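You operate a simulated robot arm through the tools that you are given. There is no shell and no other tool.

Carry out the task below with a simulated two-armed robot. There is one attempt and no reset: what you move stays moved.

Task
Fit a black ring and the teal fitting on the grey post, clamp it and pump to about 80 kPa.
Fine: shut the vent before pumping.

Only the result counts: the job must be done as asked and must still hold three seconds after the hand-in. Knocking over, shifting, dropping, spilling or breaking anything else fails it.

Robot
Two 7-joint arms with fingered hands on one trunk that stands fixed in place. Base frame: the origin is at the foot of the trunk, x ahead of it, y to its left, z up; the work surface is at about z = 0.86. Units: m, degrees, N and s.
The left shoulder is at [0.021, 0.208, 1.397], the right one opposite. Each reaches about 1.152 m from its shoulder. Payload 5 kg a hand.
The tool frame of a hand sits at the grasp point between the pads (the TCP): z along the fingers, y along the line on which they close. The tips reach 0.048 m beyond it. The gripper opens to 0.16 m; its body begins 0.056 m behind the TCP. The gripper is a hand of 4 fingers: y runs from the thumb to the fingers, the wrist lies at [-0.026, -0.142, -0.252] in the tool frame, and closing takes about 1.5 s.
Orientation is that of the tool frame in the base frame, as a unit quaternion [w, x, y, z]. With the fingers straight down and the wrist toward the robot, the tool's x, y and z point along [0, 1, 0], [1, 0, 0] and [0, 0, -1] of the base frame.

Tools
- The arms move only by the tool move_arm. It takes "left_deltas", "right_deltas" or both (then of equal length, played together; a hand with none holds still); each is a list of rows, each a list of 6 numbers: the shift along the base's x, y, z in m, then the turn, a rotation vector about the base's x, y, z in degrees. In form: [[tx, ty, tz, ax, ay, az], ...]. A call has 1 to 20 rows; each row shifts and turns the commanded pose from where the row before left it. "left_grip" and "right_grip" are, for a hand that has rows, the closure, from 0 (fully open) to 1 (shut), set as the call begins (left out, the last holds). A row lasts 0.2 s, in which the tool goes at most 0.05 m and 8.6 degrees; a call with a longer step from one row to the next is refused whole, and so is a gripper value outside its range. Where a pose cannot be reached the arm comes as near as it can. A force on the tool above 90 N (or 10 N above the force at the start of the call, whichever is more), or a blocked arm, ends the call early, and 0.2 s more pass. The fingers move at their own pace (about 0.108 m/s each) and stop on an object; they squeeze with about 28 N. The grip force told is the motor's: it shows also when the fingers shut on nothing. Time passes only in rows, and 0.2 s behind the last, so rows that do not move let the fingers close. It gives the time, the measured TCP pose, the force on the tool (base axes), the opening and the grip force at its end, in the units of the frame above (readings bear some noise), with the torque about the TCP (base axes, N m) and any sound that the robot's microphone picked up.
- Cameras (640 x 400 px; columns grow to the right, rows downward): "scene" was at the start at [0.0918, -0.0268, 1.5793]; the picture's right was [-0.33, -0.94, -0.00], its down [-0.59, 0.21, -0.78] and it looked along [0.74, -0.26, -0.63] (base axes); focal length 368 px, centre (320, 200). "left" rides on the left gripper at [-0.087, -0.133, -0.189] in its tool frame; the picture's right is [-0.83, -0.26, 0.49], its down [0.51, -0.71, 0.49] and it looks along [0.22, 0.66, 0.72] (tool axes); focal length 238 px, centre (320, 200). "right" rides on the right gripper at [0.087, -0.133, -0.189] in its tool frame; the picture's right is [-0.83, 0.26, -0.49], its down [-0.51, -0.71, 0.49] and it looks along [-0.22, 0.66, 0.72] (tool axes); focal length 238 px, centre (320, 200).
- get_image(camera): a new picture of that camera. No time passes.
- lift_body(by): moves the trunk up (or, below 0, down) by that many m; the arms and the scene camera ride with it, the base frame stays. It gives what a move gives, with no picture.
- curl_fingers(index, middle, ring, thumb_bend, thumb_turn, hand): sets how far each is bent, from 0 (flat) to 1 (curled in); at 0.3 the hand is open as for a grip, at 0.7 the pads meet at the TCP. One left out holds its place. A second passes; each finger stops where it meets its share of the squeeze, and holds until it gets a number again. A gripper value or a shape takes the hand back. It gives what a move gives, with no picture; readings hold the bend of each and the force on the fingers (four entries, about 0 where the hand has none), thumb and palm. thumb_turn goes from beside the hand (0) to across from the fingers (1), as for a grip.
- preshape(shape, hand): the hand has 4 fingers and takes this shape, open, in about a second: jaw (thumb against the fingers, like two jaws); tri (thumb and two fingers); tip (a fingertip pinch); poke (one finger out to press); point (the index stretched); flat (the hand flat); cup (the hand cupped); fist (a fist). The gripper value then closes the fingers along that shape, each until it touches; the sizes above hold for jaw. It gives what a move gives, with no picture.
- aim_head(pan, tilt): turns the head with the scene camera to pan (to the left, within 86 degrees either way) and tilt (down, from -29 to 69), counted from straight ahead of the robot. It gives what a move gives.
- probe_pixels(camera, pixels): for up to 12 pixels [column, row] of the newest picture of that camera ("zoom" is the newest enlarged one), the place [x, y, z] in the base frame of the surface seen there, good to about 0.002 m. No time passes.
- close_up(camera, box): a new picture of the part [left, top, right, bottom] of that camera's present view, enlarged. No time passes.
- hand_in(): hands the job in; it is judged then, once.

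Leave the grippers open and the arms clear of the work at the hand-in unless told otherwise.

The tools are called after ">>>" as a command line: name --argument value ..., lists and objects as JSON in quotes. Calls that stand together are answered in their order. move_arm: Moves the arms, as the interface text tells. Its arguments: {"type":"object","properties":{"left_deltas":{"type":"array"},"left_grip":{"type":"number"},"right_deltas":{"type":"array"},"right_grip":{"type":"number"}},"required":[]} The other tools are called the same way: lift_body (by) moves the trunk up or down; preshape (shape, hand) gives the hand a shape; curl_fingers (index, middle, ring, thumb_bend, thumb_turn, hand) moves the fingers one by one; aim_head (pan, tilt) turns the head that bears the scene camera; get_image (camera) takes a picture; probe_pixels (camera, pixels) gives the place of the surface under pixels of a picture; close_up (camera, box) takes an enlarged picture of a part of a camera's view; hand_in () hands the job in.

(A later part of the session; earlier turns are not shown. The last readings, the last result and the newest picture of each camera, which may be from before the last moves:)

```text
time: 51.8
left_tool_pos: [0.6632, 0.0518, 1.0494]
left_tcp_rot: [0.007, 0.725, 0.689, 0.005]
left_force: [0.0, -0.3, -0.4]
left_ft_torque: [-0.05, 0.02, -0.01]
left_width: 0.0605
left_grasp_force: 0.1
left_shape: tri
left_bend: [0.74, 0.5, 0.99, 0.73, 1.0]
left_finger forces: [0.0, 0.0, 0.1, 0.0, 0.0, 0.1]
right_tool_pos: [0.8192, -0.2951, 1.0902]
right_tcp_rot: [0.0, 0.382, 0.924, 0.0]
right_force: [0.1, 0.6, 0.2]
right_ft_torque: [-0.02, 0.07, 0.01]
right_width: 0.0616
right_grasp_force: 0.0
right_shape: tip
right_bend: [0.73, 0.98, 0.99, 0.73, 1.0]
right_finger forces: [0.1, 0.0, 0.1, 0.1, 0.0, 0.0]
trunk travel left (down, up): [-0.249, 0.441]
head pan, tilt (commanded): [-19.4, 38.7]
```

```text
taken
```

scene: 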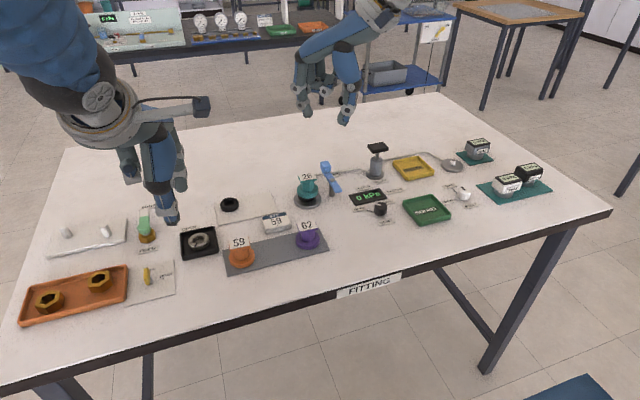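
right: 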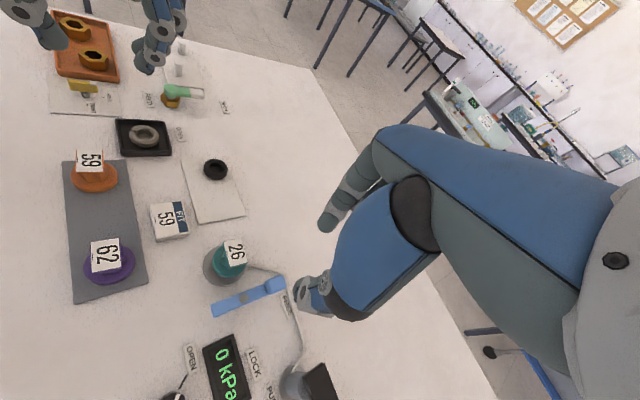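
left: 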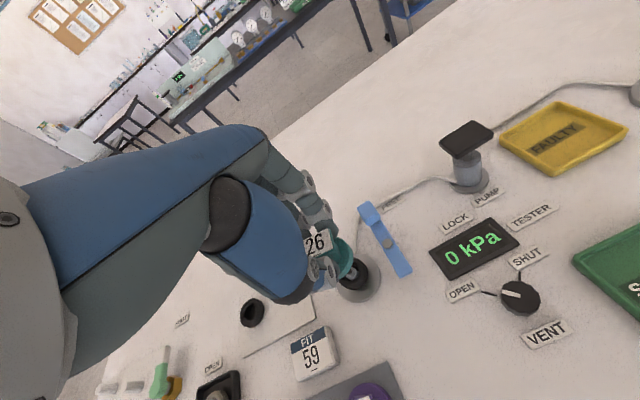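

The knob sits right under the TCP axis in the right view. I descend to z≈0.985 first and check the fingers' positions around the knob.

>>> move_arm --right_deltas '[[0, 0, -0.025, 0, 0, 0], [0, 0, -0.025, 0, 0, 0], [0, 0, -0.025, 0, 0, 0], [0, 0, -0.02, 0, 0, 0], [0, 0, -0.01, 0, 0, 0], [0, 0, 0, 0, 0, 0]]'

>>> close_up --camera "right" --box '[220, 170, 380, 350]'

>>> close_up --camera "scene" --box '[270, 80, 410, 210]'

```text
time: 53.1
left_tool_pos: [0.6632, 0.0498, 1.0508]
left_tcp_rot: [0.006, 0.725, 0.689, 0.006]
left_force: [0.0, -0.6, 0.3]
left_ft_torque: [0.0, -0.03, -0.01]
left_width: 0.0605
left_grasp_force: 0.1
left_shape: tri
left_bend: [0.74, 0.5, 0.99, 0.73, 1.0]
left_finger forces: [0.0, 0.0, 0.1, 0.1, 0.1, 0.0]
right_tool_pos: [0.8163, -0.2958, 0.9861]
right_tcp_rot: [0.0, 0.383, 0.924, 0.0]
right_force: [0.4, 0.1, 1.8]
right_ft_torque: [-0.03, 0.03, 0.01]
right_width: 0.0617
right_grasp_force: 0.3
right_shape: tip
right_bend: [0.73, 0.98, 0.99, 0.73, 1.0]
right_finger forces: [0.0, 0.1, 0.0, 0.0, 0.0, 0.0]
trunk travel left (down, up): [-0.249, 0.441]
head pan, tilt (commanded): [-19.4, 38.7]
```

```text
2.22 times, centred on (300, 260) of right
```

zoom: 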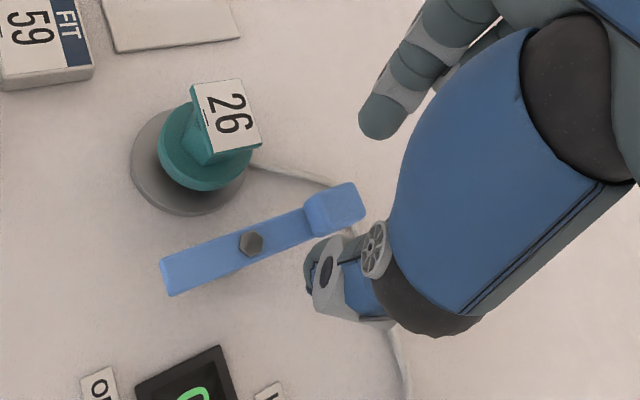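

```text
3.08 times, centred on (340, 145) of scene
```

zoom: 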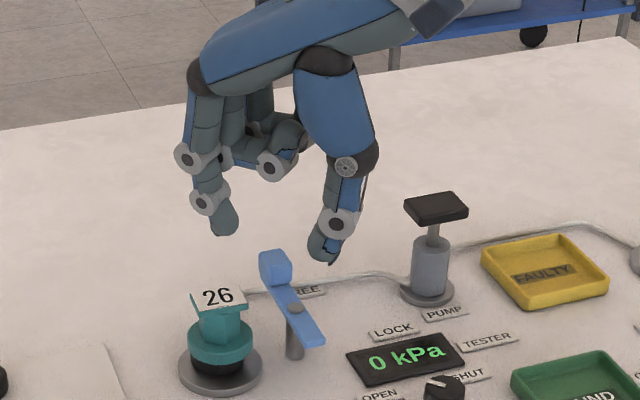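

>>> probe_pixels --camera "zoom" --pixels '[[225, 234], [222, 220], [213, 225], [236, 225], [325, 260], [330, 255], [318, 250], [272, 265], [265, 160], [320, 240]]'

```text
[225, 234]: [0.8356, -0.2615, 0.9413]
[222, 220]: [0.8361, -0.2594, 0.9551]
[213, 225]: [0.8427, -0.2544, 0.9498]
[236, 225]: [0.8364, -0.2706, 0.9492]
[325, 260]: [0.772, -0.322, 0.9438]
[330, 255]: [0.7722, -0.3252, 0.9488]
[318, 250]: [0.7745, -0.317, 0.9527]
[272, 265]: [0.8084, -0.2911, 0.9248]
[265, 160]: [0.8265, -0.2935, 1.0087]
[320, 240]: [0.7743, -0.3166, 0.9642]
```

Index centre ≈(0.842,-0.2625), thumb ≈(0.772,-0.322), both ~0.045 below the TCP and clear of knob, bar and fitting. I descend 0.033 m, then push the knob along its arc to about halfway and look.

>>> move_arm --right_deltas '[[0, 0, -0.012, 0, 0, 0], [0, 0, -0.012, 0, 0, 0], [0, 0, -0.009, 0, 0, 0], [0, 0, 0, 0, 0, 0]]'

>>> move_arm --right_deltas '[[-0.008, -0.0047, 0, 0, 0, 0], [-0.008, -0.0048, 0, 0, 0, 0], [-0.0032, -0.009, 0, 0, 0, 0], [-0.0032, -0.0091, 0, 0, 0, 0], [0, -0.0068, 0, 0, 0, 0], [0, -0.0068, 0, 0, 0, 0], [-0.0018, -0.0066, 0, 0, 0, 0], [-0.0018, -0.0065, 0, 0, 0, 0], [0, 0, 0, 0, 0, 0]]'

>>> close_up --camera "right" --box '[200, 170, 380, 350]'

>>> close_up --camera "scene" --box '[270, 100, 410, 220]'

```text
time: 54.1
left_tool_pos: [0.6629, 0.0494, 1.0514]
left_tcp_rot: [0.007, 0.725, 0.688, 0.006]
left_force: [-0.5, 0.0, 0.1]
left_ft_torque: [-0.01, 0.02, 0.0]
left_width: 0.0605
left_grasp_force: 0.1
left_shape: tri
left_bend: [0.74, 0.5, 0.99, 0.73, 1.0]
left_finger forces: [0.0, 0.0, 0.1, 0.0, 0.0, 0.0]
right_tool_pos: [0.8161, -0.2963, 0.9526]
right_tcp_rot: [-0.001, 0.383, 0.924, 0.001]
right_force: [-0.3, -0.4, 0.3]
right_ft_torque: [-0.03, -0.02, 0.01]
right_width: 0.0619
right_grasp_force: 0.0
right_shape: tip
right_bend: [0.73, 0.98, 0.99, 0.73, 1.0]
right_finger forces: [0.0, 0.0, 0.0, 0.0, 0.1, 0.0]
trunk travel left (down, up): [-0.249, 0.441]
head pan, tilt (commanded): [-19.4, 38.7]
```

```text
time: 56.1
left_tool_pos: [0.6627, 0.0509, 1.0503]
left_tcp_rot: [0.007, 0.725, 0.689, 0.005]
left_force: [0.5, 0.9, -0.1]
left_ft_torque: [-0.02, -0.01, 0.03]
left_width: 0.0605
left_grasp_force: 0.1
left_shape: tri
left_bend: [0.74, 0.5, 0.99, 0.73, 1.0]
left_finger forces: [0.0, 0.0, 0.0, 0.0, 0.0, 0.1]
right_tool_pos: [0.7905, -0.3507, 0.9516]
right_tcp_rot: [0.0, 0.384, 0.924, 0.0]
right_force: [1.0, 0.7, 0.2]
right_ft_torque: [0.01, 0.01, -0.01]
right_width: 0.0622
right_grasp_force: 0.0
right_shape: tip
right_bend: [0.73, 0.98, 0.99, 0.73, 1.0]
right_finger forces: [0.4, 0.1, 0.0, 0.1, 0.0, 0.0]
trunk travel left (down, up): [-0.249, 0.441]
head pan, tilt (commanded): [-19.4, 38.7]
```

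```text
2.22 times, centred on (290, 260) of right
```

zoom: 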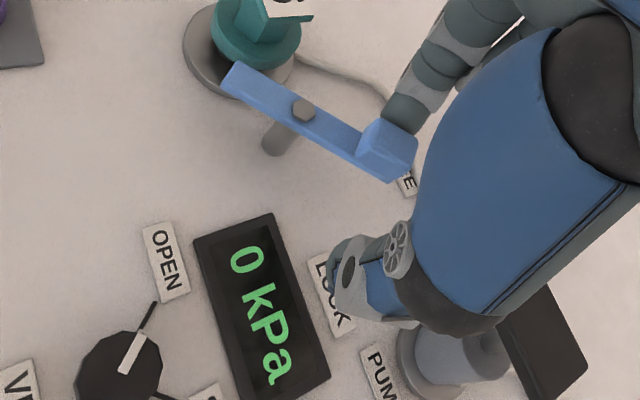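

```text
3.33 times, centred on (340, 160) of scene
```

zoom: 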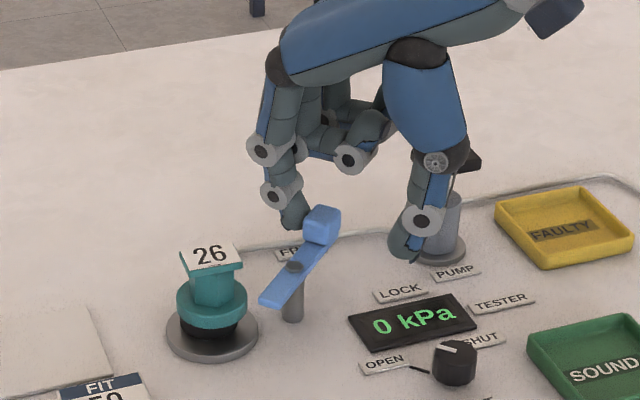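

The lever follows (about halfway). Before going on I check clearance between the thumb/palm and the pump handle.

>>> probe_pixels --camera "zoom" --pixels '[[440, 172], [455, 168], [435, 190], [470, 158], [478, 160], [350, 165], [380, 130], [405, 258], [290, 226], [320, 215]]'

>>> get_image --camera "right"

>>> probe_pixels --camera "right" --pixels '[[395, 320], [385, 330], [360, 310], [405, 345], [340, 280], [400, 310]]'

```text
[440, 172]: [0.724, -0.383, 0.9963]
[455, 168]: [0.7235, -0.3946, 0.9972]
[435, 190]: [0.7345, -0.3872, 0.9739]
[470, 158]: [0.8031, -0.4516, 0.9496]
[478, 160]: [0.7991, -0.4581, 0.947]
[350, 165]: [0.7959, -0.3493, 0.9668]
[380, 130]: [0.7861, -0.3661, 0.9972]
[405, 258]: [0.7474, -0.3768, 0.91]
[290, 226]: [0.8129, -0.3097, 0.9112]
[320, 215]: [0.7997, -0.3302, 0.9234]
```

```text
taken
```

right: 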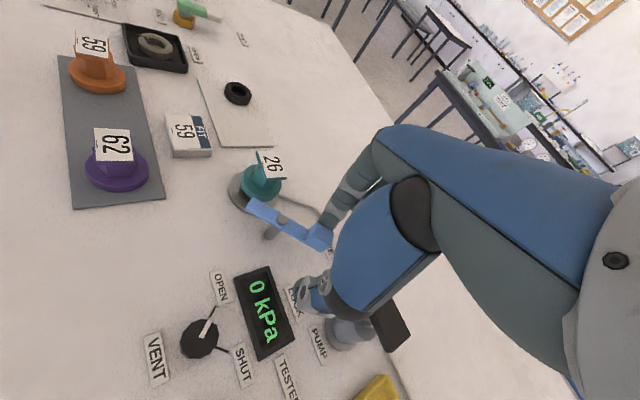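

```text
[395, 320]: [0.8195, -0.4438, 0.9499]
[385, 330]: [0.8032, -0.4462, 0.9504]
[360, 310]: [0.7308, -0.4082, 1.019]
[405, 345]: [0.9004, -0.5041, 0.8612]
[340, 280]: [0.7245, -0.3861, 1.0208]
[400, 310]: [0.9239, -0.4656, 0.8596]
```

Clearance is fine (curled knuckles ≥0.967 vs pump handle top 0.950). I continue the arc to the LOCK position.

>>> move_arm --right_deltas '[[-0.0034, -0.0059, 0, 0, 0, 0], [-0.0033, -0.0059, 0, 0, 0, 0], [-0.0048, -0.0048, 0, 0, 0, 0], [-0.0048, -0.0048, 0, 0, 0, 0], [-0.0058, -0.0034, 0, 0, 0, 0], [-0.0059, -0.0034, 0, 0, 0, 0], [0, 0, 0, 0, 0, 0]]'

>>> close_up --camera "right" --box '[200, 130, 380, 310]'

>>> close_up --camera "scene" --box '[270, 110, 410, 220]'

```text
time: 57.8
left_tool_pos: [0.663, 0.051, 1.0505]
left_tcp_rot: [0.007, 0.725, 0.689, 0.006]
left_force: [0.6, 0.3, 0.7]
left_ft_torque: [0.03, 0.0, -0.01]
left_width: 0.0606
left_grasp_force: 0.0
left_shape: tri
left_bend: [0.74, 0.5, 0.99, 0.73, 1.0]
left_finger forces: [0.1, 0.0, 0.0, 0.1, 0.0, 0.0]
right_tool_pos: [0.7619, -0.3801, 0.9528]
right_tcp_rot: [0.0, 0.384, 0.923, -0.001]
right_force: [0.8, -0.7, -0.5]
right_ft_torque: [-0.02, 0.02, 0.01]
right_width: 0.0619
right_grasp_force: 0.0
right_shape: tip
right_bend: [0.73, 0.98, 0.99, 0.73, 1.0]
right_finger forces: [0.2, 0.1, 0.0, 0.0, 0.1, 0.1]
trunk travel left (down, up): [-0.249, 0.441]
head pan, tilt (commanded): [-19.4, 38.7]
```

```text
2.22 times, centred on (290, 220) of right
```

zoom: 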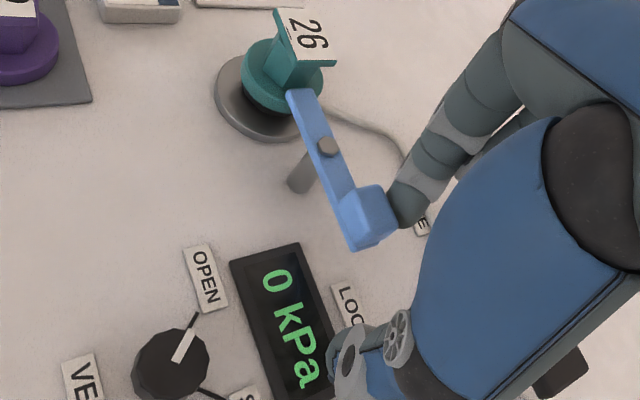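

```text
3.64 times, centred on (340, 165) of scene
```

zoom: 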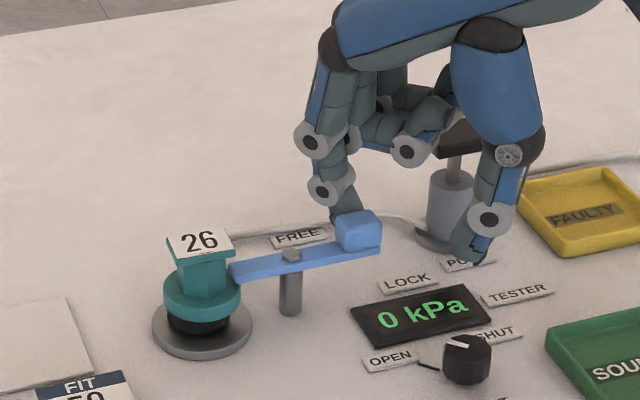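

The toe is over the flange now. I push a bit further, watching for a stop or click.

>>> move_arm --right_deltas '[[-0.003, -0.001, 0, 0, 0, 0], [-0.003, -0.0005, 0, 0, 0, 0], [-0.003, 0, 0, 0, 0, 0], [0, 0, 0, 0, 0, 0]]'

>>> close_up --camera "right" --box '[200, 130, 380, 310]'

>>> close_up --camera "scene" --box '[290, 150, 390, 220]'

```text
time: 58.8
left_tool_pos: [0.6637, 0.049, 1.0511]
left_tcp_rot: [0.007, 0.725, 0.689, 0.006]
left_force: [-0.4, 0.1, 0.0]
left_ft_torque: [0.0, -0.02, 0.02]
left_width: 0.0606
left_grasp_force: 0.0
left_shape: tri
left_bend: [0.74, 0.5, 0.99, 0.73, 1.0]
left_finger forces: [0.0, 0.1, 0.0, 0.0, 0.0, 0.1]
right_tool_pos: [0.7549, -0.3816, 0.9528]
right_tcp_rot: [0.0, 0.383, 0.924, 0.0]
right_force: [12.8, -4.4, 3.8]
right_ft_torque: [-0.07, -0.52, -0.54]
right_width: 0.0657
right_grasp_force: 0.2
right_shape: tip
right_bend: [0.73, 0.98, 0.99, 0.73, 1.0]
right_finger forces: [12.1, 0.0, 0.1, 0.1, 0.1, 0.0]
trunk travel left (down, up): [-0.249, 0.441]
head pan, tilt (commanded): [-19.4, 38.7]
```

```text
2.22 times, centred on (290, 220) of right
```

zoom: 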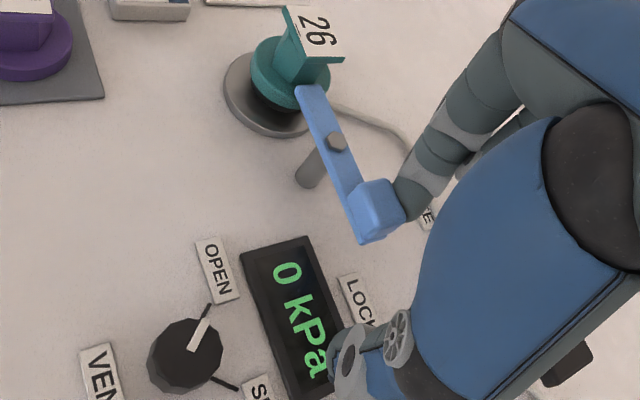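

```text
5.71 times, centred on (340, 185) of scene
```

zoom: 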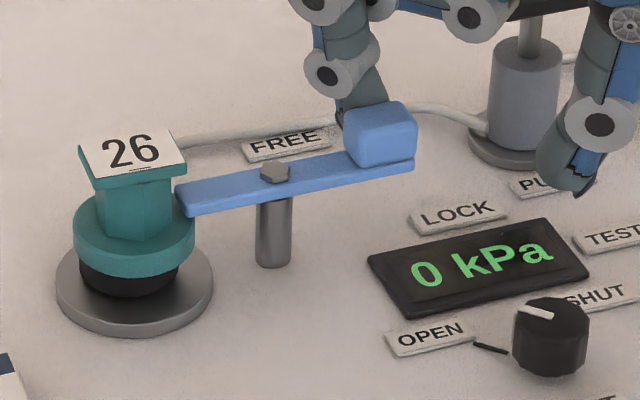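

The push met a stop (12 N). I probe the lever's direction to check it is at LOCK, after easing off.

>>> move_arm --right_deltas '[[0.004, 0.001, 0, 0, 0, 0], [0.006, 0.003, 0, 0, 0, 0], [0.006, 0.004, 0, 0, 0, 0], [0, 0, 0, 0, 0, 0]]'

>>> close_up --camera "scene" --box '[290, 150, 390, 220]'

>>> probe_pixels --camera "zoom" --pixels '[[275, 170], [195, 198], [180, 190], [190, 210], [375, 115], [395, 110], [410, 125], [350, 125], [380, 150], [410, 150], [320, 165], [240, 185]]'

```text
time: 59.8
left_tool_pos: [0.6626, 0.051, 1.0504]
left_tcp_rot: [0.007, 0.724, 0.689, 0.006]
left_force: [0.3, -0.2, -0.1]
left_ft_torque: [-0.03, 0.0, 0.03]
left_width: 0.0604
left_grasp_force: 0.1
left_shape: tri
left_bend: [0.74, 0.5, 0.99, 0.73, 1.0]
left_finger forces: [0.0, 0.1, 0.0, 0.1, 0.1, 0.0]
right_tool_pos: [0.7679, -0.373, 0.952]
right_tcp_rot: [0.0, 0.383, 0.924, 0.0]
right_force: [0.5, 0.6, 0.3]
right_ft_torque: [0.01, -0.02, 0.0]
right_width: 0.0618
right_grasp_force: 0.1
right_shape: tip
right_bend: [0.73, 0.98, 0.99, 0.73, 1.0]
right_finger forces: [0.1, 0.0, 0.0, 0.0, 0.0, 0.0]
trunk travel left (down, up): [-0.249, 0.441]
head pan, tilt (commanded): [-19.4, 38.7]
```

```text
5.71 times, centred on (340, 185) of scene
```

zoom: 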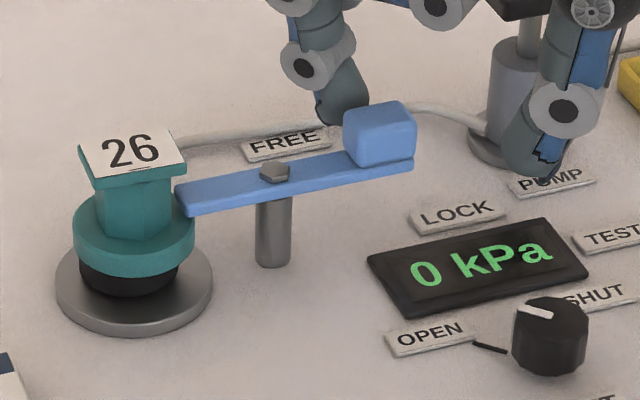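

```text
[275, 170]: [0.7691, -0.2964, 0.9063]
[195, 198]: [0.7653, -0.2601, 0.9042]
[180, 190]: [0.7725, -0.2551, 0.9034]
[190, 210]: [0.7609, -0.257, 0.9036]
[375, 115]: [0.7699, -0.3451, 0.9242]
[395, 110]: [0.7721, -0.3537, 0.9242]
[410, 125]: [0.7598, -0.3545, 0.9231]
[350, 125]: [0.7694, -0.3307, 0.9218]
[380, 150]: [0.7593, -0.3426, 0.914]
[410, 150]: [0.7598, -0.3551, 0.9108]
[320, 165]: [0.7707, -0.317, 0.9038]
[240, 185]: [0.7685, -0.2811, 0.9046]
```

The lever now points along −y at LOCK and stays there. I raise the right hand and move it over toward the vent knob (keeping +45° yaw) for a better look.

>>> move_arm --right_deltas '[[0.002, 0.002, 0.015, 0, 0, 0], [0, 0, 0.025, 0, 0, 0], [0, 0, 0.03, 0, 0, 0], [0, 0, 0.02, 0, 0, 0], [-0.02, 0, 0, 0, 0, 0], [-0.03, -0.001, 0, 0, 0, 0], [-0.03, -0.003, 0, 0, 0, 0], [-0.022, -0.003, 0, 0, 0, 0], [0, 0, 0, 0, 0, 0]]'

>>> get_image --camera "right"

>>> get_image --camera "scene"

>>> close_up --camera "scene" --box '[350, 180, 420, 230]'

```text
time: 61.8
left_tool_pos: [0.6637, 0.0498, 1.05]
left_tcp_rot: [0.007, 0.725, 0.689, 0.005]
left_force: [-0.3, -0.4, -0.8]
left_ft_torque: [-0.05, 0.03, 0.02]
left_width: 0.0606
left_grasp_force: 0.0
left_shape: tri
left_bend: [0.74, 0.5, 0.99, 0.73, 1.0]
left_finger forces: [0.1, 0.0, 0.0, 0.0, 0.0, 0.1]
right_tool_pos: [0.6682, -0.3767, 1.0414]
right_tcp_rot: [0.0, 0.383, 0.924, -0.001]
right_force: [0.8, -0.3, 0.5]
right_ft_torque: [0.02, 0.02, 0.04]
right_width: 0.0617
right_grasp_force: 0.0
right_shape: tip
right_bend: [0.73, 0.98, 0.99, 0.73, 1.0]
right_finger forces: [0.0, 0.0, 0.0, 0.0, 0.0, 0.0]
trunk travel left (down, up): [-0.249, 0.441]
head pan, tilt (commanded): [-19.4, 38.7]
```

```text
taken
```

right: 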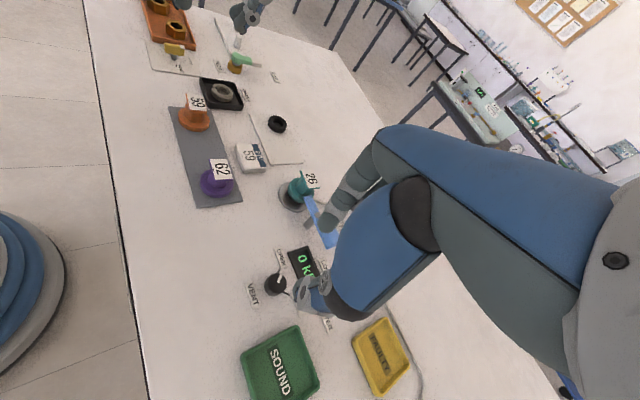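

```text
taken
```

scene: 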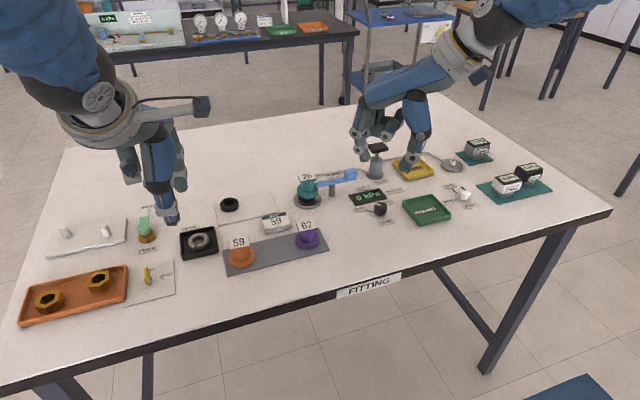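

```text
8.00 times, centred on (385, 205) of scene
```

zoom: 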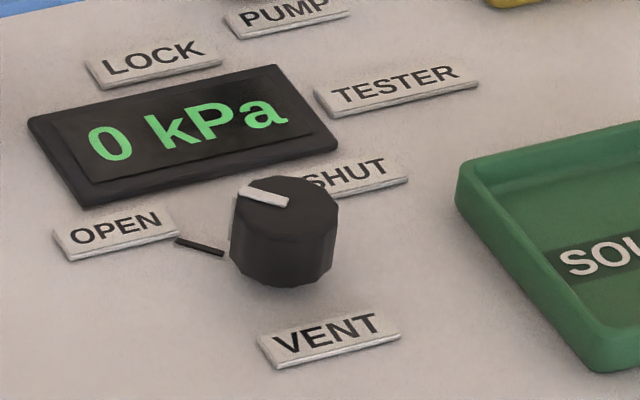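

>>> probe_pixels --camera "zoom" --pixels '[[240, 205], [333, 208], [285, 181], [285, 235], [285, 210], [245, 190], [280, 203], [285, 275], [181, 241], [220, 253], [345, 175], [320, 345]]'

>>> close_up --camera "right" --box '[230, 240, 330, 310]'

```text
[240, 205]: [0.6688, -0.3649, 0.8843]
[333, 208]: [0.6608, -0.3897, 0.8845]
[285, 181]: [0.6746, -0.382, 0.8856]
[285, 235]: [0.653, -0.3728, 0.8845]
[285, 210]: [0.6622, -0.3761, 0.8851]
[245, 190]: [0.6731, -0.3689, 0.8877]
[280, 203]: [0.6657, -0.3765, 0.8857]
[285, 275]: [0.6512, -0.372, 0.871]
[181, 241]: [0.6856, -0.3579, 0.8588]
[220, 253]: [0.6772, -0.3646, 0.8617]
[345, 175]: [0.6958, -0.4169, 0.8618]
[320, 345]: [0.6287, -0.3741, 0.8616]
```

```text
5.71 times, centred on (280, 275) of right
```

zoom: 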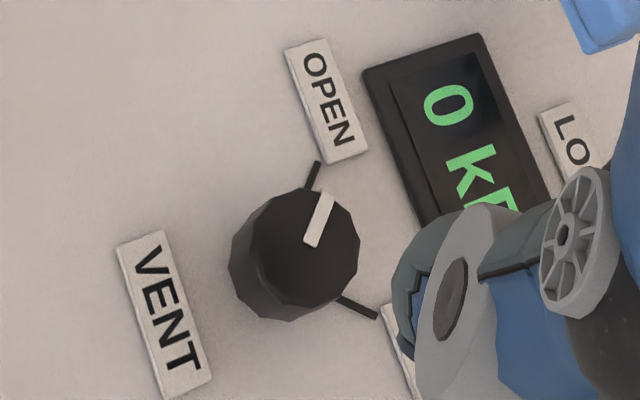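

The top view shows the pointer toward the OPEN tick at (315,170) and the SHUT tick at (358,308). I probe these.

>>> probe_pixels --camera "zoom" --pixels '[[317, 165], [309, 184], [342, 300], [372, 316], [308, 240], [326, 200], [310, 240], [270, 205], [355, 240], [310, 190], [300, 280], [245, 270]]'

```text
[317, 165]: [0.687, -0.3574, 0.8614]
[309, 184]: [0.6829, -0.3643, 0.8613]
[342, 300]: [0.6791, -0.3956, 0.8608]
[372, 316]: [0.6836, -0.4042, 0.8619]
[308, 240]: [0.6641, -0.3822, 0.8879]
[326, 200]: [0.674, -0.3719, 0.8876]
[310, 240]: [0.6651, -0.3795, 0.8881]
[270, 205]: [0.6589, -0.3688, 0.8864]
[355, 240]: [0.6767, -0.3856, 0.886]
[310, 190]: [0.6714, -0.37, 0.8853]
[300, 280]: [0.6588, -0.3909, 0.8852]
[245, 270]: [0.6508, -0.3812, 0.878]
```

Knob centre ≈(0.6645,-0.378), top 0.886, ∅≈0.028. Pointer at ≈+43° (OPEN); SHUT tick at ≈−50°: it needs ~90–95° clockwise. I descend over the knob with the right hand (yaw +45°) to TCP z≈0.921, and shift the left hand a bit further left.

>>> move_arm --right_deltas '[[-0.0037, -0.0013, -0.02, 0, 0, 0], [0, 0, -0.025, 0, 0, 0], [0, 0, -0.025, 0, 0, 0], [0, 0, -0.02, 0, 0, 0], [0, 0, -0.015, 0, 0, 0], [0, 0, -0.01, 0, 0, 0], [0, 0, -0.005, 0, 0, 0], [0, 0, 0, 0, 0, 0]]' --left_deltas '[[0, 0.01, 0.005, 0, 0, 0], [0, 0.01, 0.005, 0, 0, 0], [0, 0.01, 0.005, 0, 0, 0], [0, 0.01, 0.005, 0, 0, 0], [0, 0.01, 0.005, 0, 0, 0], [0, 0.01, 0.005, 0, 0, 0], [0, 0.01, 0, 0, 0, 0], [0, 0.01, 0, 0, 0, 0]]'

>>> close_up --camera "right" --box '[230, 190, 370, 330]'

>>> close_up --camera "scene" --box '[330, 130, 440, 230]'

```text
time: 63.5
left_tool_pos: [0.6622, 0.1299, 1.0811]
left_tcp_rot: [0.007, 0.725, 0.689, 0.005]
left_force: [-0.7, 0.6, 0.2]
left_ft_torque: [-0.07, 0.0, -0.01]
left_width: 0.0606
left_grasp_force: 0.1
left_shape: tri
left_bend: [0.74, 0.5, 0.99, 0.73, 1.0]
left_finger forces: [0.1, 0.0, 0.0, 0.1, 0.1, 0.0]
right_tool_pos: [0.666, -0.3785, 0.9223]
right_tcp_rot: [0.0, 0.383, 0.924, 0.0]
right_force: [0.4, 1.3, 0.2]
right_ft_torque: [-0.04, -0.02, 0.01]
right_width: 0.0618
right_grasp_force: 0.0
right_shape: tip
right_bend: [0.73, 0.98, 0.99, 0.73, 1.0]
right_finger forces: [0.0, 0.0, 0.1, 0.0, 0.1, 0.1]
trunk travel left (down, up): [-0.249, 0.441]
head pan, tilt (commanded): [-19.4, 38.7]
```

```text
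2.86 times, centred on (300, 260) of right
```

zoom: 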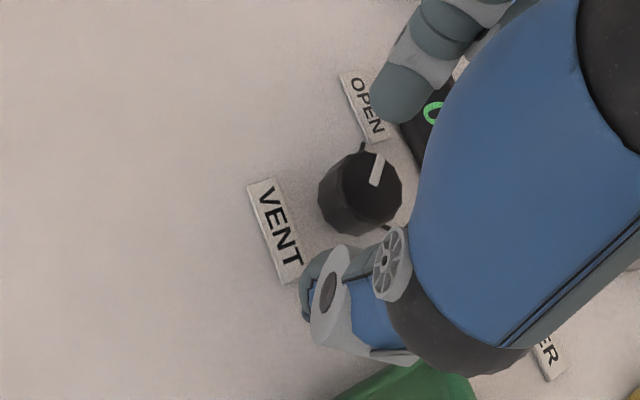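

```text
4.00 times, centred on (385, 180) of scene
```

zoom: 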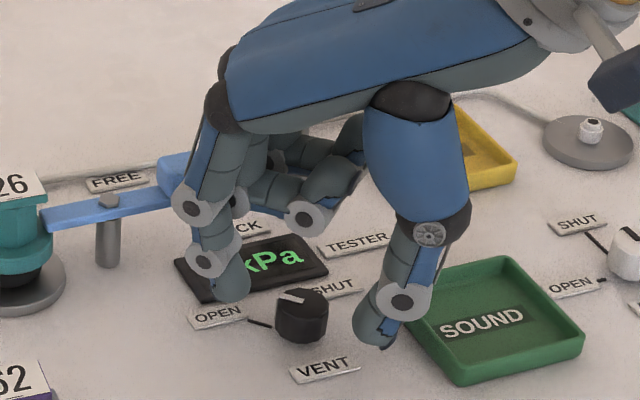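

>>> probe_pixels --camera "zoom" --pixels '[[382, 343], [395, 330], [420, 315], [435, 335], [455, 375], [415, 290], [232, 295], [195, 220], [175, 165], [300, 225]]'

```text
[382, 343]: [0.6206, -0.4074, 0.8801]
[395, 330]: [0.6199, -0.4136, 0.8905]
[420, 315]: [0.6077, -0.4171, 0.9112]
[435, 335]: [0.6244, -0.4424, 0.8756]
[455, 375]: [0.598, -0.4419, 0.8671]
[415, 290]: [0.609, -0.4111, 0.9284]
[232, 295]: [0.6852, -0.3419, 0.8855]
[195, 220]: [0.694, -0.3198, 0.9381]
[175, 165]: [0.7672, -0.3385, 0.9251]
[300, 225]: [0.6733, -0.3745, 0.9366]
```

Gap thumb–tray ≈20 mm and index is above the label. I lower 3 mm more and close on the knob.

>>> move_arm --right_deltas '[[-0.001, 0, -0.003, 0, 0, 0], [0, 0, 0, 0, 0, 0]]'

>>> move_arm --right_deltas '[[0, 0, 0, 0, 0, 0], [0, 0, 0, 0, 0, 0], [0, 0, 0, 0, 0, 0], [0, 0, 0, 0, 0, 0], [0, 0, 0, 0, 0, 0], [0, 0, 0, 0, 0, 0]]' --right_grip 0.95

>>> close_up --camera "right" --box '[230, 190, 370, 330]'

>>> close_up --camera "scene" --box '[330, 130, 440, 230]'

```text
time: 64.2
left_tool_pos: [0.6624, 0.1301, 1.0795]
left_tcp_rot: [0.007, 0.725, 0.689, 0.005]
left_force: [-0.1, -0.3, -0.4]
left_ft_torque: [0.02, -0.01, 0.0]
left_width: 0.0605
left_grasp_force: 0.0
left_shape: tri
left_bend: [0.74, 0.5, 0.99, 0.73, 1.0]
left_finger forces: [0.0, 0.0, 0.0, 0.0, 0.0, 0.0]
right_tool_pos: [0.665, -0.3789, 0.9191]
right_tcp_rot: [0.0, 0.383, 0.924, 0.0]
right_force: [1.3, 0.2, 0.2]
right_ft_torque: [0.04, 0.0, 0.06]
right_width: 0.0616
right_grasp_force: 0.1
right_shape: tip
right_bend: [0.73, 0.98, 0.99, 0.73, 1.0]
right_finger forces: [0.0, 0.1, 0.0, 0.0, 0.0, 0.0]
trunk travel left (down, up): [-0.249, 0.441]
head pan, tilt (commanded): [-19.4, 38.7]
```

```text
time: 65.5
left_tool_pos: [0.6618, 0.1302, 1.0801]
left_tcp_rot: [0.006, 0.725, 0.689, 0.005]
left_force: [-0.7, -0.4, 0.2]
left_ft_torque: [-0.01, 0.03, 0.02]
left_width: 0.0606
left_grasp_force: 0.0
left_shape: tri
left_bend: [0.74, 0.5, 0.99, 0.73, 1.0]
left_finger forces: [0.0, 0.0, 0.0, 0.0, 0.0, 0.0]
right_tool_pos: [0.6639, -0.379, 0.9197]
right_tcp_rot: [0.0, 0.383, 0.924, 0.0]
right_force: [-1.1, 0.0, -0.9]
right_ft_torque: [0.03, 0.0, -0.03]
right_width: 0.0202
right_grasp_force: 28.2
right_shape: tip
right_bend: [0.71, 1.0, 1.0, 0.73, 1.0]
right_finger forces: [25.1, 0.0, 0.1, 0.0, 26.0, 0.1]
trunk travel left (down, up): [-0.249, 0.441]
head pan, tilt (commanded): [-19.4, 38.7]
```

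```text
2.86 times, centred on (300, 260) of right
```

zoom: 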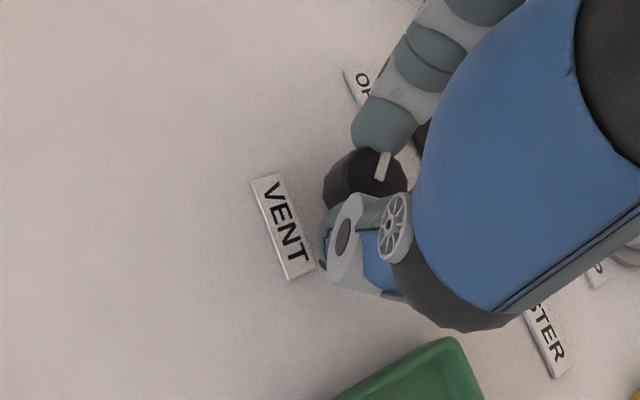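

```text
4.00 times, centred on (385, 180) of scene
```

zoom: 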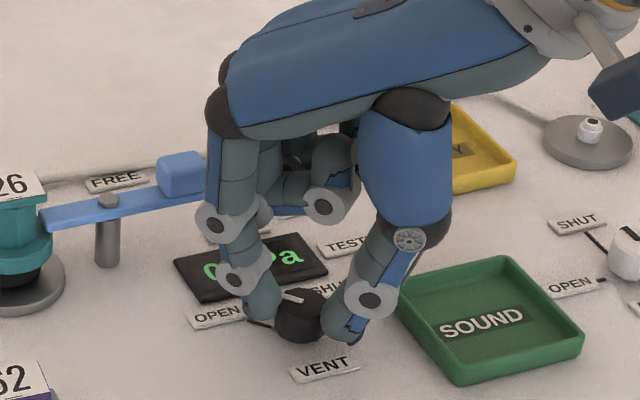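

Firm grip on the knob (25/26 N). I rotate the hand −60° about the vertical first, then look.

>>> move_arm --right_deltas '[[0, 0, 0, 0, 0, -7.5], [0, 0, 0, 0, 0, -7.5], [0, 0, 0, 0, 0, -7.5], [0, 0, 0, 0, 0, -7.5], [0, 0, 0, 0, 0, -7.5], [0, 0, 0, 0, 0, -7.5], [0, 0, 0, 0, 0, -7.5], [0, 0, 0, 0, 0, -7.5], [0, 0, 0, 0, 0, 0]]'

>>> close_up --camera "right" --box '[230, 190, 370, 330]'

>>> close_up --camera "scene" --box '[330, 130, 440, 230]'

>>> get_image --camera "scene"

```text
time: 67.5
left_tool_pos: [0.6609, 0.1299, 1.0801]
left_tcp_rot: [0.008, 0.725, 0.689, 0.006]
left_force: [0.3, 0.1, 0.4]
left_ft_torque: [0.05, -0.02, 0.0]
left_width: 0.0606
left_grasp_force: 0.1
left_shape: tri
left_bend: [0.74, 0.5, 0.99, 0.73, 1.0]
left_finger forces: [0.0, 0.1, 0.0, 0.0, 0.1, 0.0]
right_tool_pos: [0.665, -0.3777, 0.919]
right_tcp_rot: [0.001, 0.794, 0.608, 0.0]
right_force: [3.8, 5.3, -4.3]
right_ft_torque: [0.18, -0.23, -0.02]
right_width: 0.0202
right_grasp_force: 27.8
right_shape: tip
right_bend: [0.71, 1.0, 1.0, 0.73, 1.0]
right_finger forces: [29.1, 0.1, 0.0, 0.0, 25.2, 0.0]
trunk travel left (down, up): [-0.249, 0.441]
head pan, tilt (commanded): [-19.4, 38.7]
```

```text
2.86 times, centred on (300, 260) of right
```

zoom: 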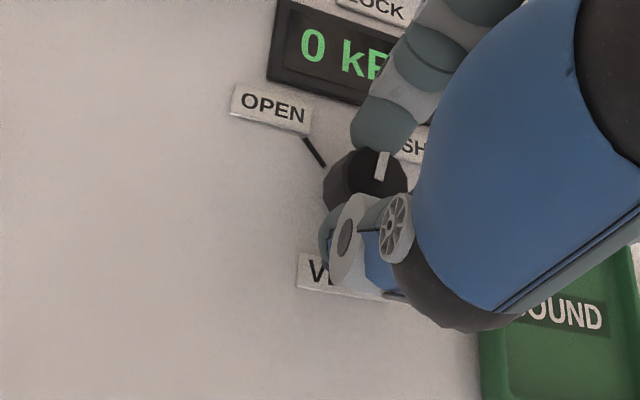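

```text
4.00 times, centred on (385, 180) of scene
```

zoom: 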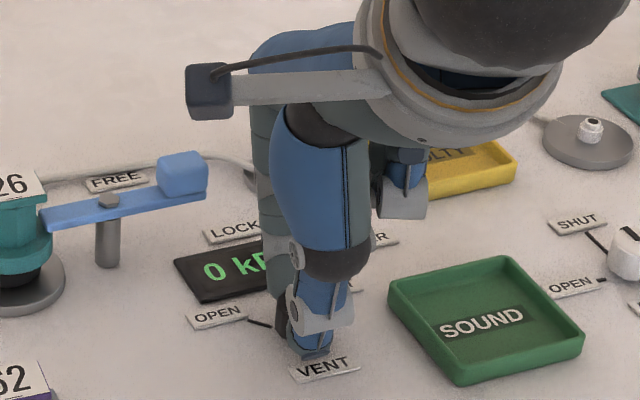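

```text
taken
```

scene: 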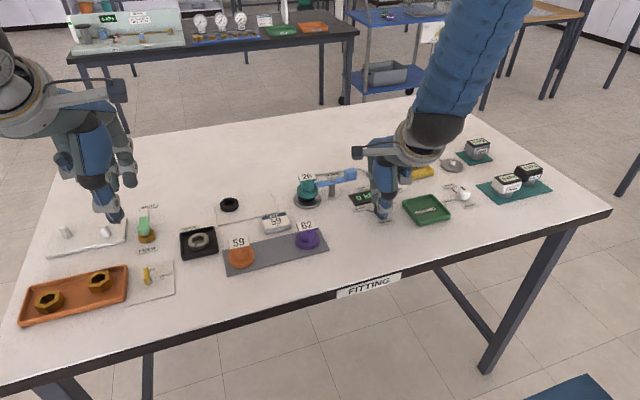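

The knob turns with the hand. I turn the remaining −30°.

>>> move_arm --right_deltas '[[0, 0, 0, 0, 0, -7.5], [0, 0, 0, 0, 0, -7.5], [0, 0, 0, 0, 0, -7.5], [0, 0, 0, 0, 0, -7.5], [0, 0, 0, 0, 0, 0]]'

>>> close_up --camera "right" --box '[230, 190, 370, 330]'

```text
time: 68.8
left_tool_pos: [0.6631, 0.1288, 1.0805]
left_tcp_rot: [0.007, 0.724, 0.69, 0.005]
left_force: [0.2, 0.3, -0.1]
left_ft_torque: [0.03, -0.01, 0.02]
left_width: 0.0605
left_grasp_force: 0.1
left_shape: tri
left_bend: [0.74, 0.5, 0.99, 0.73, 1.0]
left_finger forces: [0.0, 0.1, 0.0, 0.0, 0.0, 0.1]
right_tool_pos: [0.6652, -0.3795, 0.9194]
right_tcp_rot: [-0.001, 0.924, 0.382, 0.0]
right_force: [10.0, 1.8, -4.6]
right_ft_torque: [-0.04, -0.47, 0.04]
right_width: 0.02
right_grasp_force: 27.9
right_shape: tip
right_bend: [0.71, 1.0, 1.0, 0.73, 1.0]
right_finger forces: [32.5, 0.0, 0.1, 0.1, 25.1, 0.0]
trunk travel left (down, up): [-0.249, 0.441]
head pan, tilt (commanded): [-19.4, 38.7]
```

```text
2.86 times, centred on (300, 260) of right
```

zoom: 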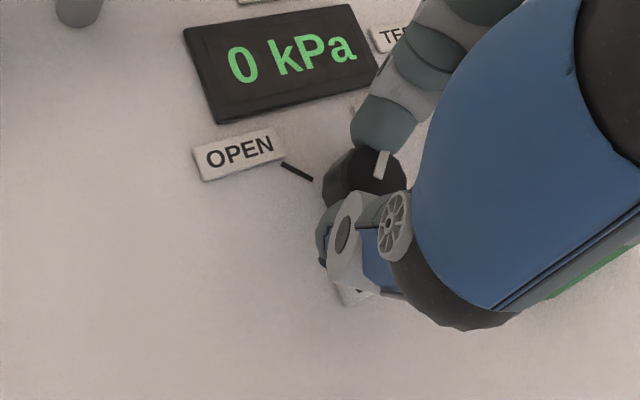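

Turned 90°. A further −5° to make sure the pointer is at SHUT, feeling for a stop.

>>> move_arm --right_deltas '[[0, 0, 0, 0, 0, -2.5], [0, 0, 0, 0, 0, -2.5], [0, 0, 0, 0, 0, 0]]'

```text
time: 69.5
left_tool_pos: [0.663, 0.1308, 1.081]
left_tcp_rot: [0.007, 0.725, 0.689, 0.005]
left_force: [-0.5, 0.4, -0.6]
left_ft_torque: [0.0, 0.0, -0.02]
left_width: 0.0607
left_grasp_force: 0.1
left_shape: tri
left_bend: [0.74, 0.5, 0.99, 0.73, 1.0]
left_finger forces: [0.1, 0.0, 0.1, 0.1, 0.1, 0.0]
right_tool_pos: [0.6658, -0.379, 0.9188]
right_tcp_rot: [0.001, 0.933, 0.359, 0.002]
right_force: [1.5, 3.3, -2.1]
right_ft_torque: [0.01, -0.07, 0.05]
right_width: 0.0199
right_grasp_force: 27.8
right_shape: tip
right_bend: [0.71, 1.0, 1.0, 0.73, 1.0]
right_finger forces: [28.1, 0.0, 0.0, 0.0, 27.7, 0.0]
trunk travel left (down, up): [-0.249, 0.441]
head pan, tilt (commanded): [-19.4, 38.7]
```

Now I release the knob (open to ~0.06 m) and rise straight up.

>>> move_arm --right_deltas '[[0, 0, 0, 0, 0, 0], [0, 0, 0, 0, 0, 0], [0, 0, 0, 0, 0, 0], [0, 0, 0.01, 0, 0, 0], [0, 0, 0.02, 0, 0, 0], [0, 0, 0.03, 0, 0, 0], [0, 0, 0.03, 0, 0, 0], [0, 0, 0.03, 0, 0, 0], [0, 0, 0, 0, 0, 0]]' --right_grip 0.62

>>> get_image --camera "right"

>>> close_up --camera "right" --box '[220, 220, 340, 310]'

>>> close_up --camera "scene" --box '[350, 180, 420, 230]'

```text
time: 71.5
left_tool_pos: [0.6633, 0.1314, 1.0792]
left_tcp_rot: [0.007, 0.725, 0.689, 0.005]
left_force: [-0.3, 0.6, -0.3]
left_ft_torque: [-0.04, 0.05, -0.05]
left_width: 0.0606
left_grasp_force: 0.1
left_shape: tri
left_bend: [0.74, 0.5, 0.99, 0.73, 1.0]
left_finger forces: [0.0, 0.0, 0.1, 0.0, 0.0, 0.0]
right_tool_pos: [0.6709, -0.3794, 1.0346]
right_tcp_rot: [-0.001, 0.94, 0.341, -0.001]
right_force: [0.7, -0.3, -0.2]
right_ft_torque: [-0.04, 0.01, 0.01]
right_width: 0.0607
right_grasp_force: 0.0
right_shape: tip
right_bend: [0.73, 0.98, 0.99, 0.73, 1.0]
right_finger forces: [0.1, 0.0, 0.0, 0.0, 0.0, 0.0]
right hand out of reach, approached as far as the arm can: row 4
trunk travel left (down, up): [-0.249, 0.441]
head pan, tilt (commanded): [-19.4, 38.7]
```

```text
taken
```

right: 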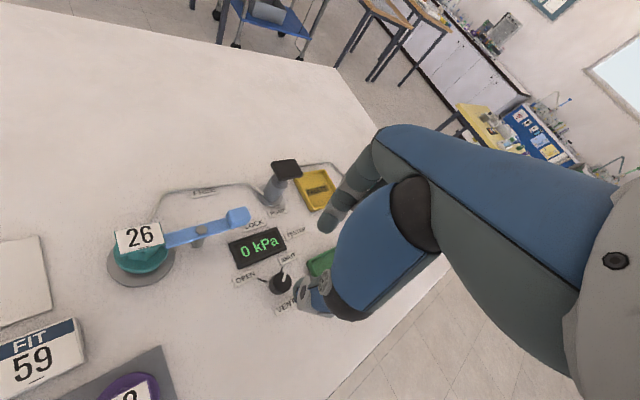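

```text
4.44 times, centred on (280, 265) of right
```

zoom: 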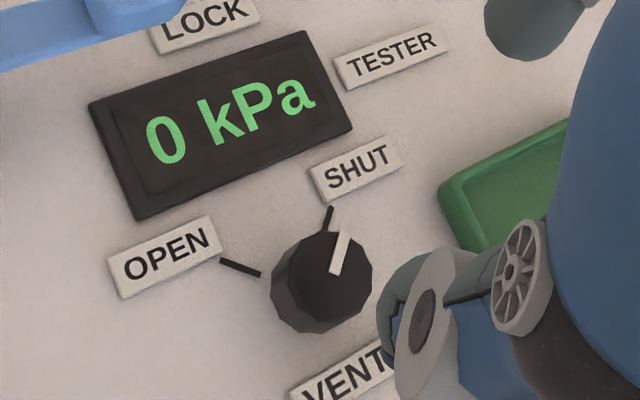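

```text
8.00 times, centred on (385, 205) of scene
```

zoom: 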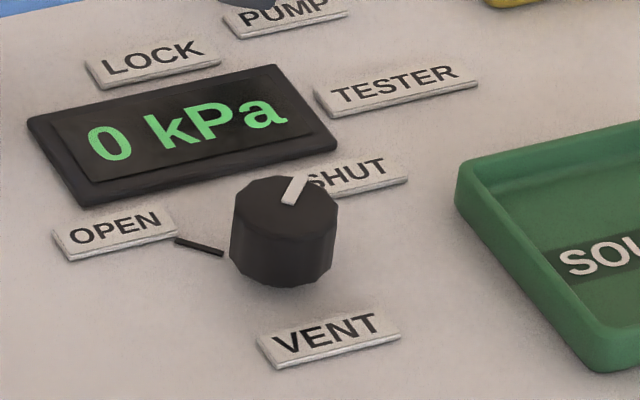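

Pointer now faces the SHUT tick. I verify the angles by probing.

>>> close_up --camera "right" --box '[220, 220, 340, 310]'

>>> probe_pixels --camera "zoom" --pixels '[[343, 236], [335, 268], [331, 210], [326, 230], [224, 260], [258, 273], [320, 275], [300, 250], [350, 300], [372, 265], [275, 280]]'

```text
4.44 times, centred on (280, 265) of right
```

zoom: 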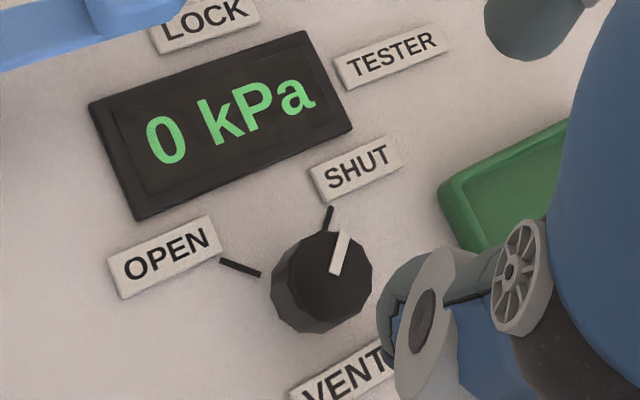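

```text
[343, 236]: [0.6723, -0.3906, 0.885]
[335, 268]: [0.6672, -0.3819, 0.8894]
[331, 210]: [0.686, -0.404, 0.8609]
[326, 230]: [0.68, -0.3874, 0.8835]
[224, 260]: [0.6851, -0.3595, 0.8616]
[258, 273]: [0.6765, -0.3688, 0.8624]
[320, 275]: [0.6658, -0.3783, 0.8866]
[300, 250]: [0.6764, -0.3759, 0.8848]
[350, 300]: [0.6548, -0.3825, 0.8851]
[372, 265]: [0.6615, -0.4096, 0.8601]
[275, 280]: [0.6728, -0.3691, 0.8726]
```

The pointer is parallel to the SHUT tick within a few degrees. Next the pump: I raise the right hand, turn it back (+65°), and move toward the pump at (0.813,-0.439), then take the "poke" shape.

>>> move_arm --right_deltas '[[0, 0, 0.02, 0, 0, 7], [0, 0, 0.015, 0, 0, 7], [0.01, -0.005, 0, 0, 0, 7], [0.02, -0.01, 0, 0, 0, 7], [0.02, -0.01, 0, 0, 0, 7], [0.02, -0.01, 0, 0, 0, 7], [0.02, -0.01, 0, 0, 0, 7], [0.02, -0.01, 0, 0, 0, 7], [0.02, -0.01, 0, 0, 0, 5], [0.01, -0.003, 0, 0, 0, 4], [0, 0, 0, 0, 0, 0], [0, 0, 0, 0, 0, 0]]'

>>> preshape --hand "right" --shape "poke"

>>> get_image --camera "scene"

>>> close_up --camera "scene" --box '[320, 90, 440, 210]'

>>> get_image --camera "right"

```text
time: 74.2
left_tool_pos: [0.662, 0.1302, 1.0805]
left_tcp_rot: [0.007, 0.725, 0.689, 0.006]
left_force: [-0.8, 0.6, -0.1]
left_ft_torque: [0.0, 0.0, 0.06]
left_width: 0.0606
left_grasp_force: 0.0
left_shape: tri
left_bend: [0.74, 0.5, 0.99, 0.73, 1.0]
left_finger forces: [0.0, 0.0, 0.0, 0.0, 0.0, 0.0]
right_tool_pos: [0.8087, -0.4465, 1.0699]
right_tcp_rot: [-0.001, 0.61, 0.793, -0.001]
right_force: [-0.2, -0.8, -0.5]
right_ft_torque: [0.01, 0.0, -0.01]
right_width: 0.0608
right_grasp_force: 0.1
right_shape: tip
right_bend: [0.73, 0.98, 0.99, 0.73, 1.0]
right_finger forces: [0.1, 0.0, 0.2, 0.0, 0.0, 0.0]
trunk travel left (down, up): [-0.249, 0.441]
head pan, tilt (commanded): [-19.4, 38.7]
```

```text
time: 75.0
left_tool_pos: [0.6615, 0.13, 1.08]
left_tcp_rot: [0.007, 0.725, 0.689, 0.005]
left_force: [-0.6, 0.3, -0.7]
left_ft_torque: [0.01, -0.02, 0.02]
left_width: 0.0607
left_grasp_force: 0.0
left_shape: tri
left_bend: [0.74, 0.5, 0.99, 0.73, 1.0]
left_finger forces: [0.1, 0.1, 0.0, 0.0, 0.1, 0.1]
right_tool_pos: [0.8092, -0.4461, 1.0687]
right_tcp_rot: [0.0, 0.61, 0.793, -0.001]
right_force: [0.3, 0.2, 0.5]
right_ft_torque: [0.0, -0.01, 0.02]
right_width: 0.0
right_grasp_force: 0.0
right_shape: poke
right_bend: [0.7, 0.7, 0.99, 1.0, 1.0]
right_finger forces: [0.0, 0.0, 0.1, 0.0, 0.1, 0.0]
trunk travel left (down, up): [-0.249, 0.441]
head pan, tilt (commanded): [-19.4, 38.7]
```

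```text
taken
```

scene: 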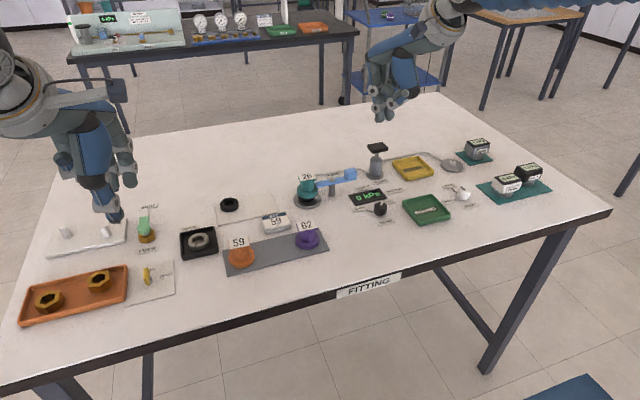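

```text
3.33 times, centred on (380, 150) of scene
```

zoom: 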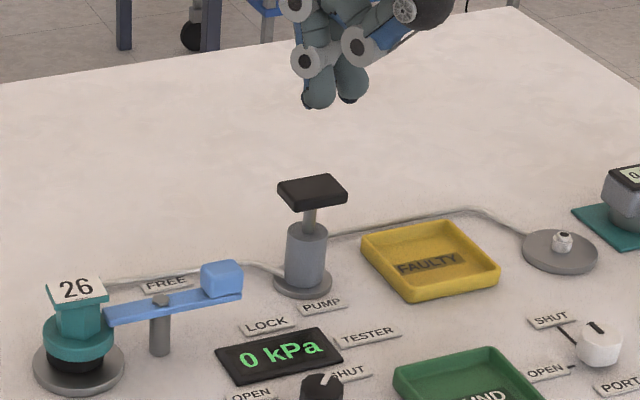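

```text
taken
```

right: 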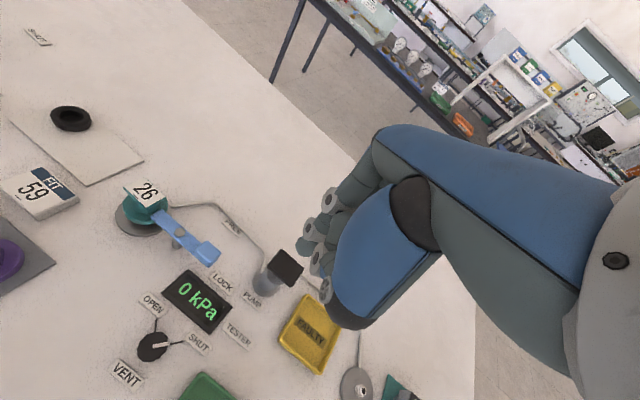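

Fingers are above the pump. I probe the fingertips (zoom (320,105),(348,100)) and the handle's top corners.

>>> probe_pixels --camera "zoom" --pixels '[[320, 106], [318, 95], [348, 101], [350, 90], [280, 184], [322, 176], [345, 188], [303, 203], [312, 190], [310, 222], [303, 235], [300, 285]]'

>>> close_up --camera "right" --box '[100, 200, 380, 390]'

```text
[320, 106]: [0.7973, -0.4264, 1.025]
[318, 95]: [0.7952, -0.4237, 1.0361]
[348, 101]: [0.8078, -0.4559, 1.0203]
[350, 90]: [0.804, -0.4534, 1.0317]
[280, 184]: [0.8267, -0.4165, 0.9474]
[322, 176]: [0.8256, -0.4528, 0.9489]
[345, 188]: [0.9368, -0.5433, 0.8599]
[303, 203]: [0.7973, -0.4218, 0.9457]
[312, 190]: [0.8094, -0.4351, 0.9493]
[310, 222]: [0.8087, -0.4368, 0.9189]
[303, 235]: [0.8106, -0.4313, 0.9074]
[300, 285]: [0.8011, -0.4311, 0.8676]
```

```text
2.11 times, centred on (240, 295) of right
```

zoom: 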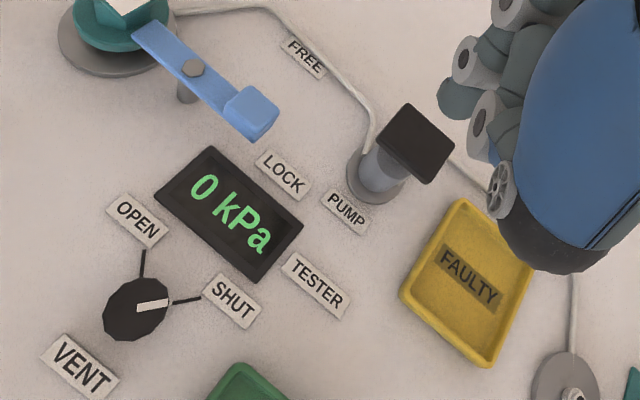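

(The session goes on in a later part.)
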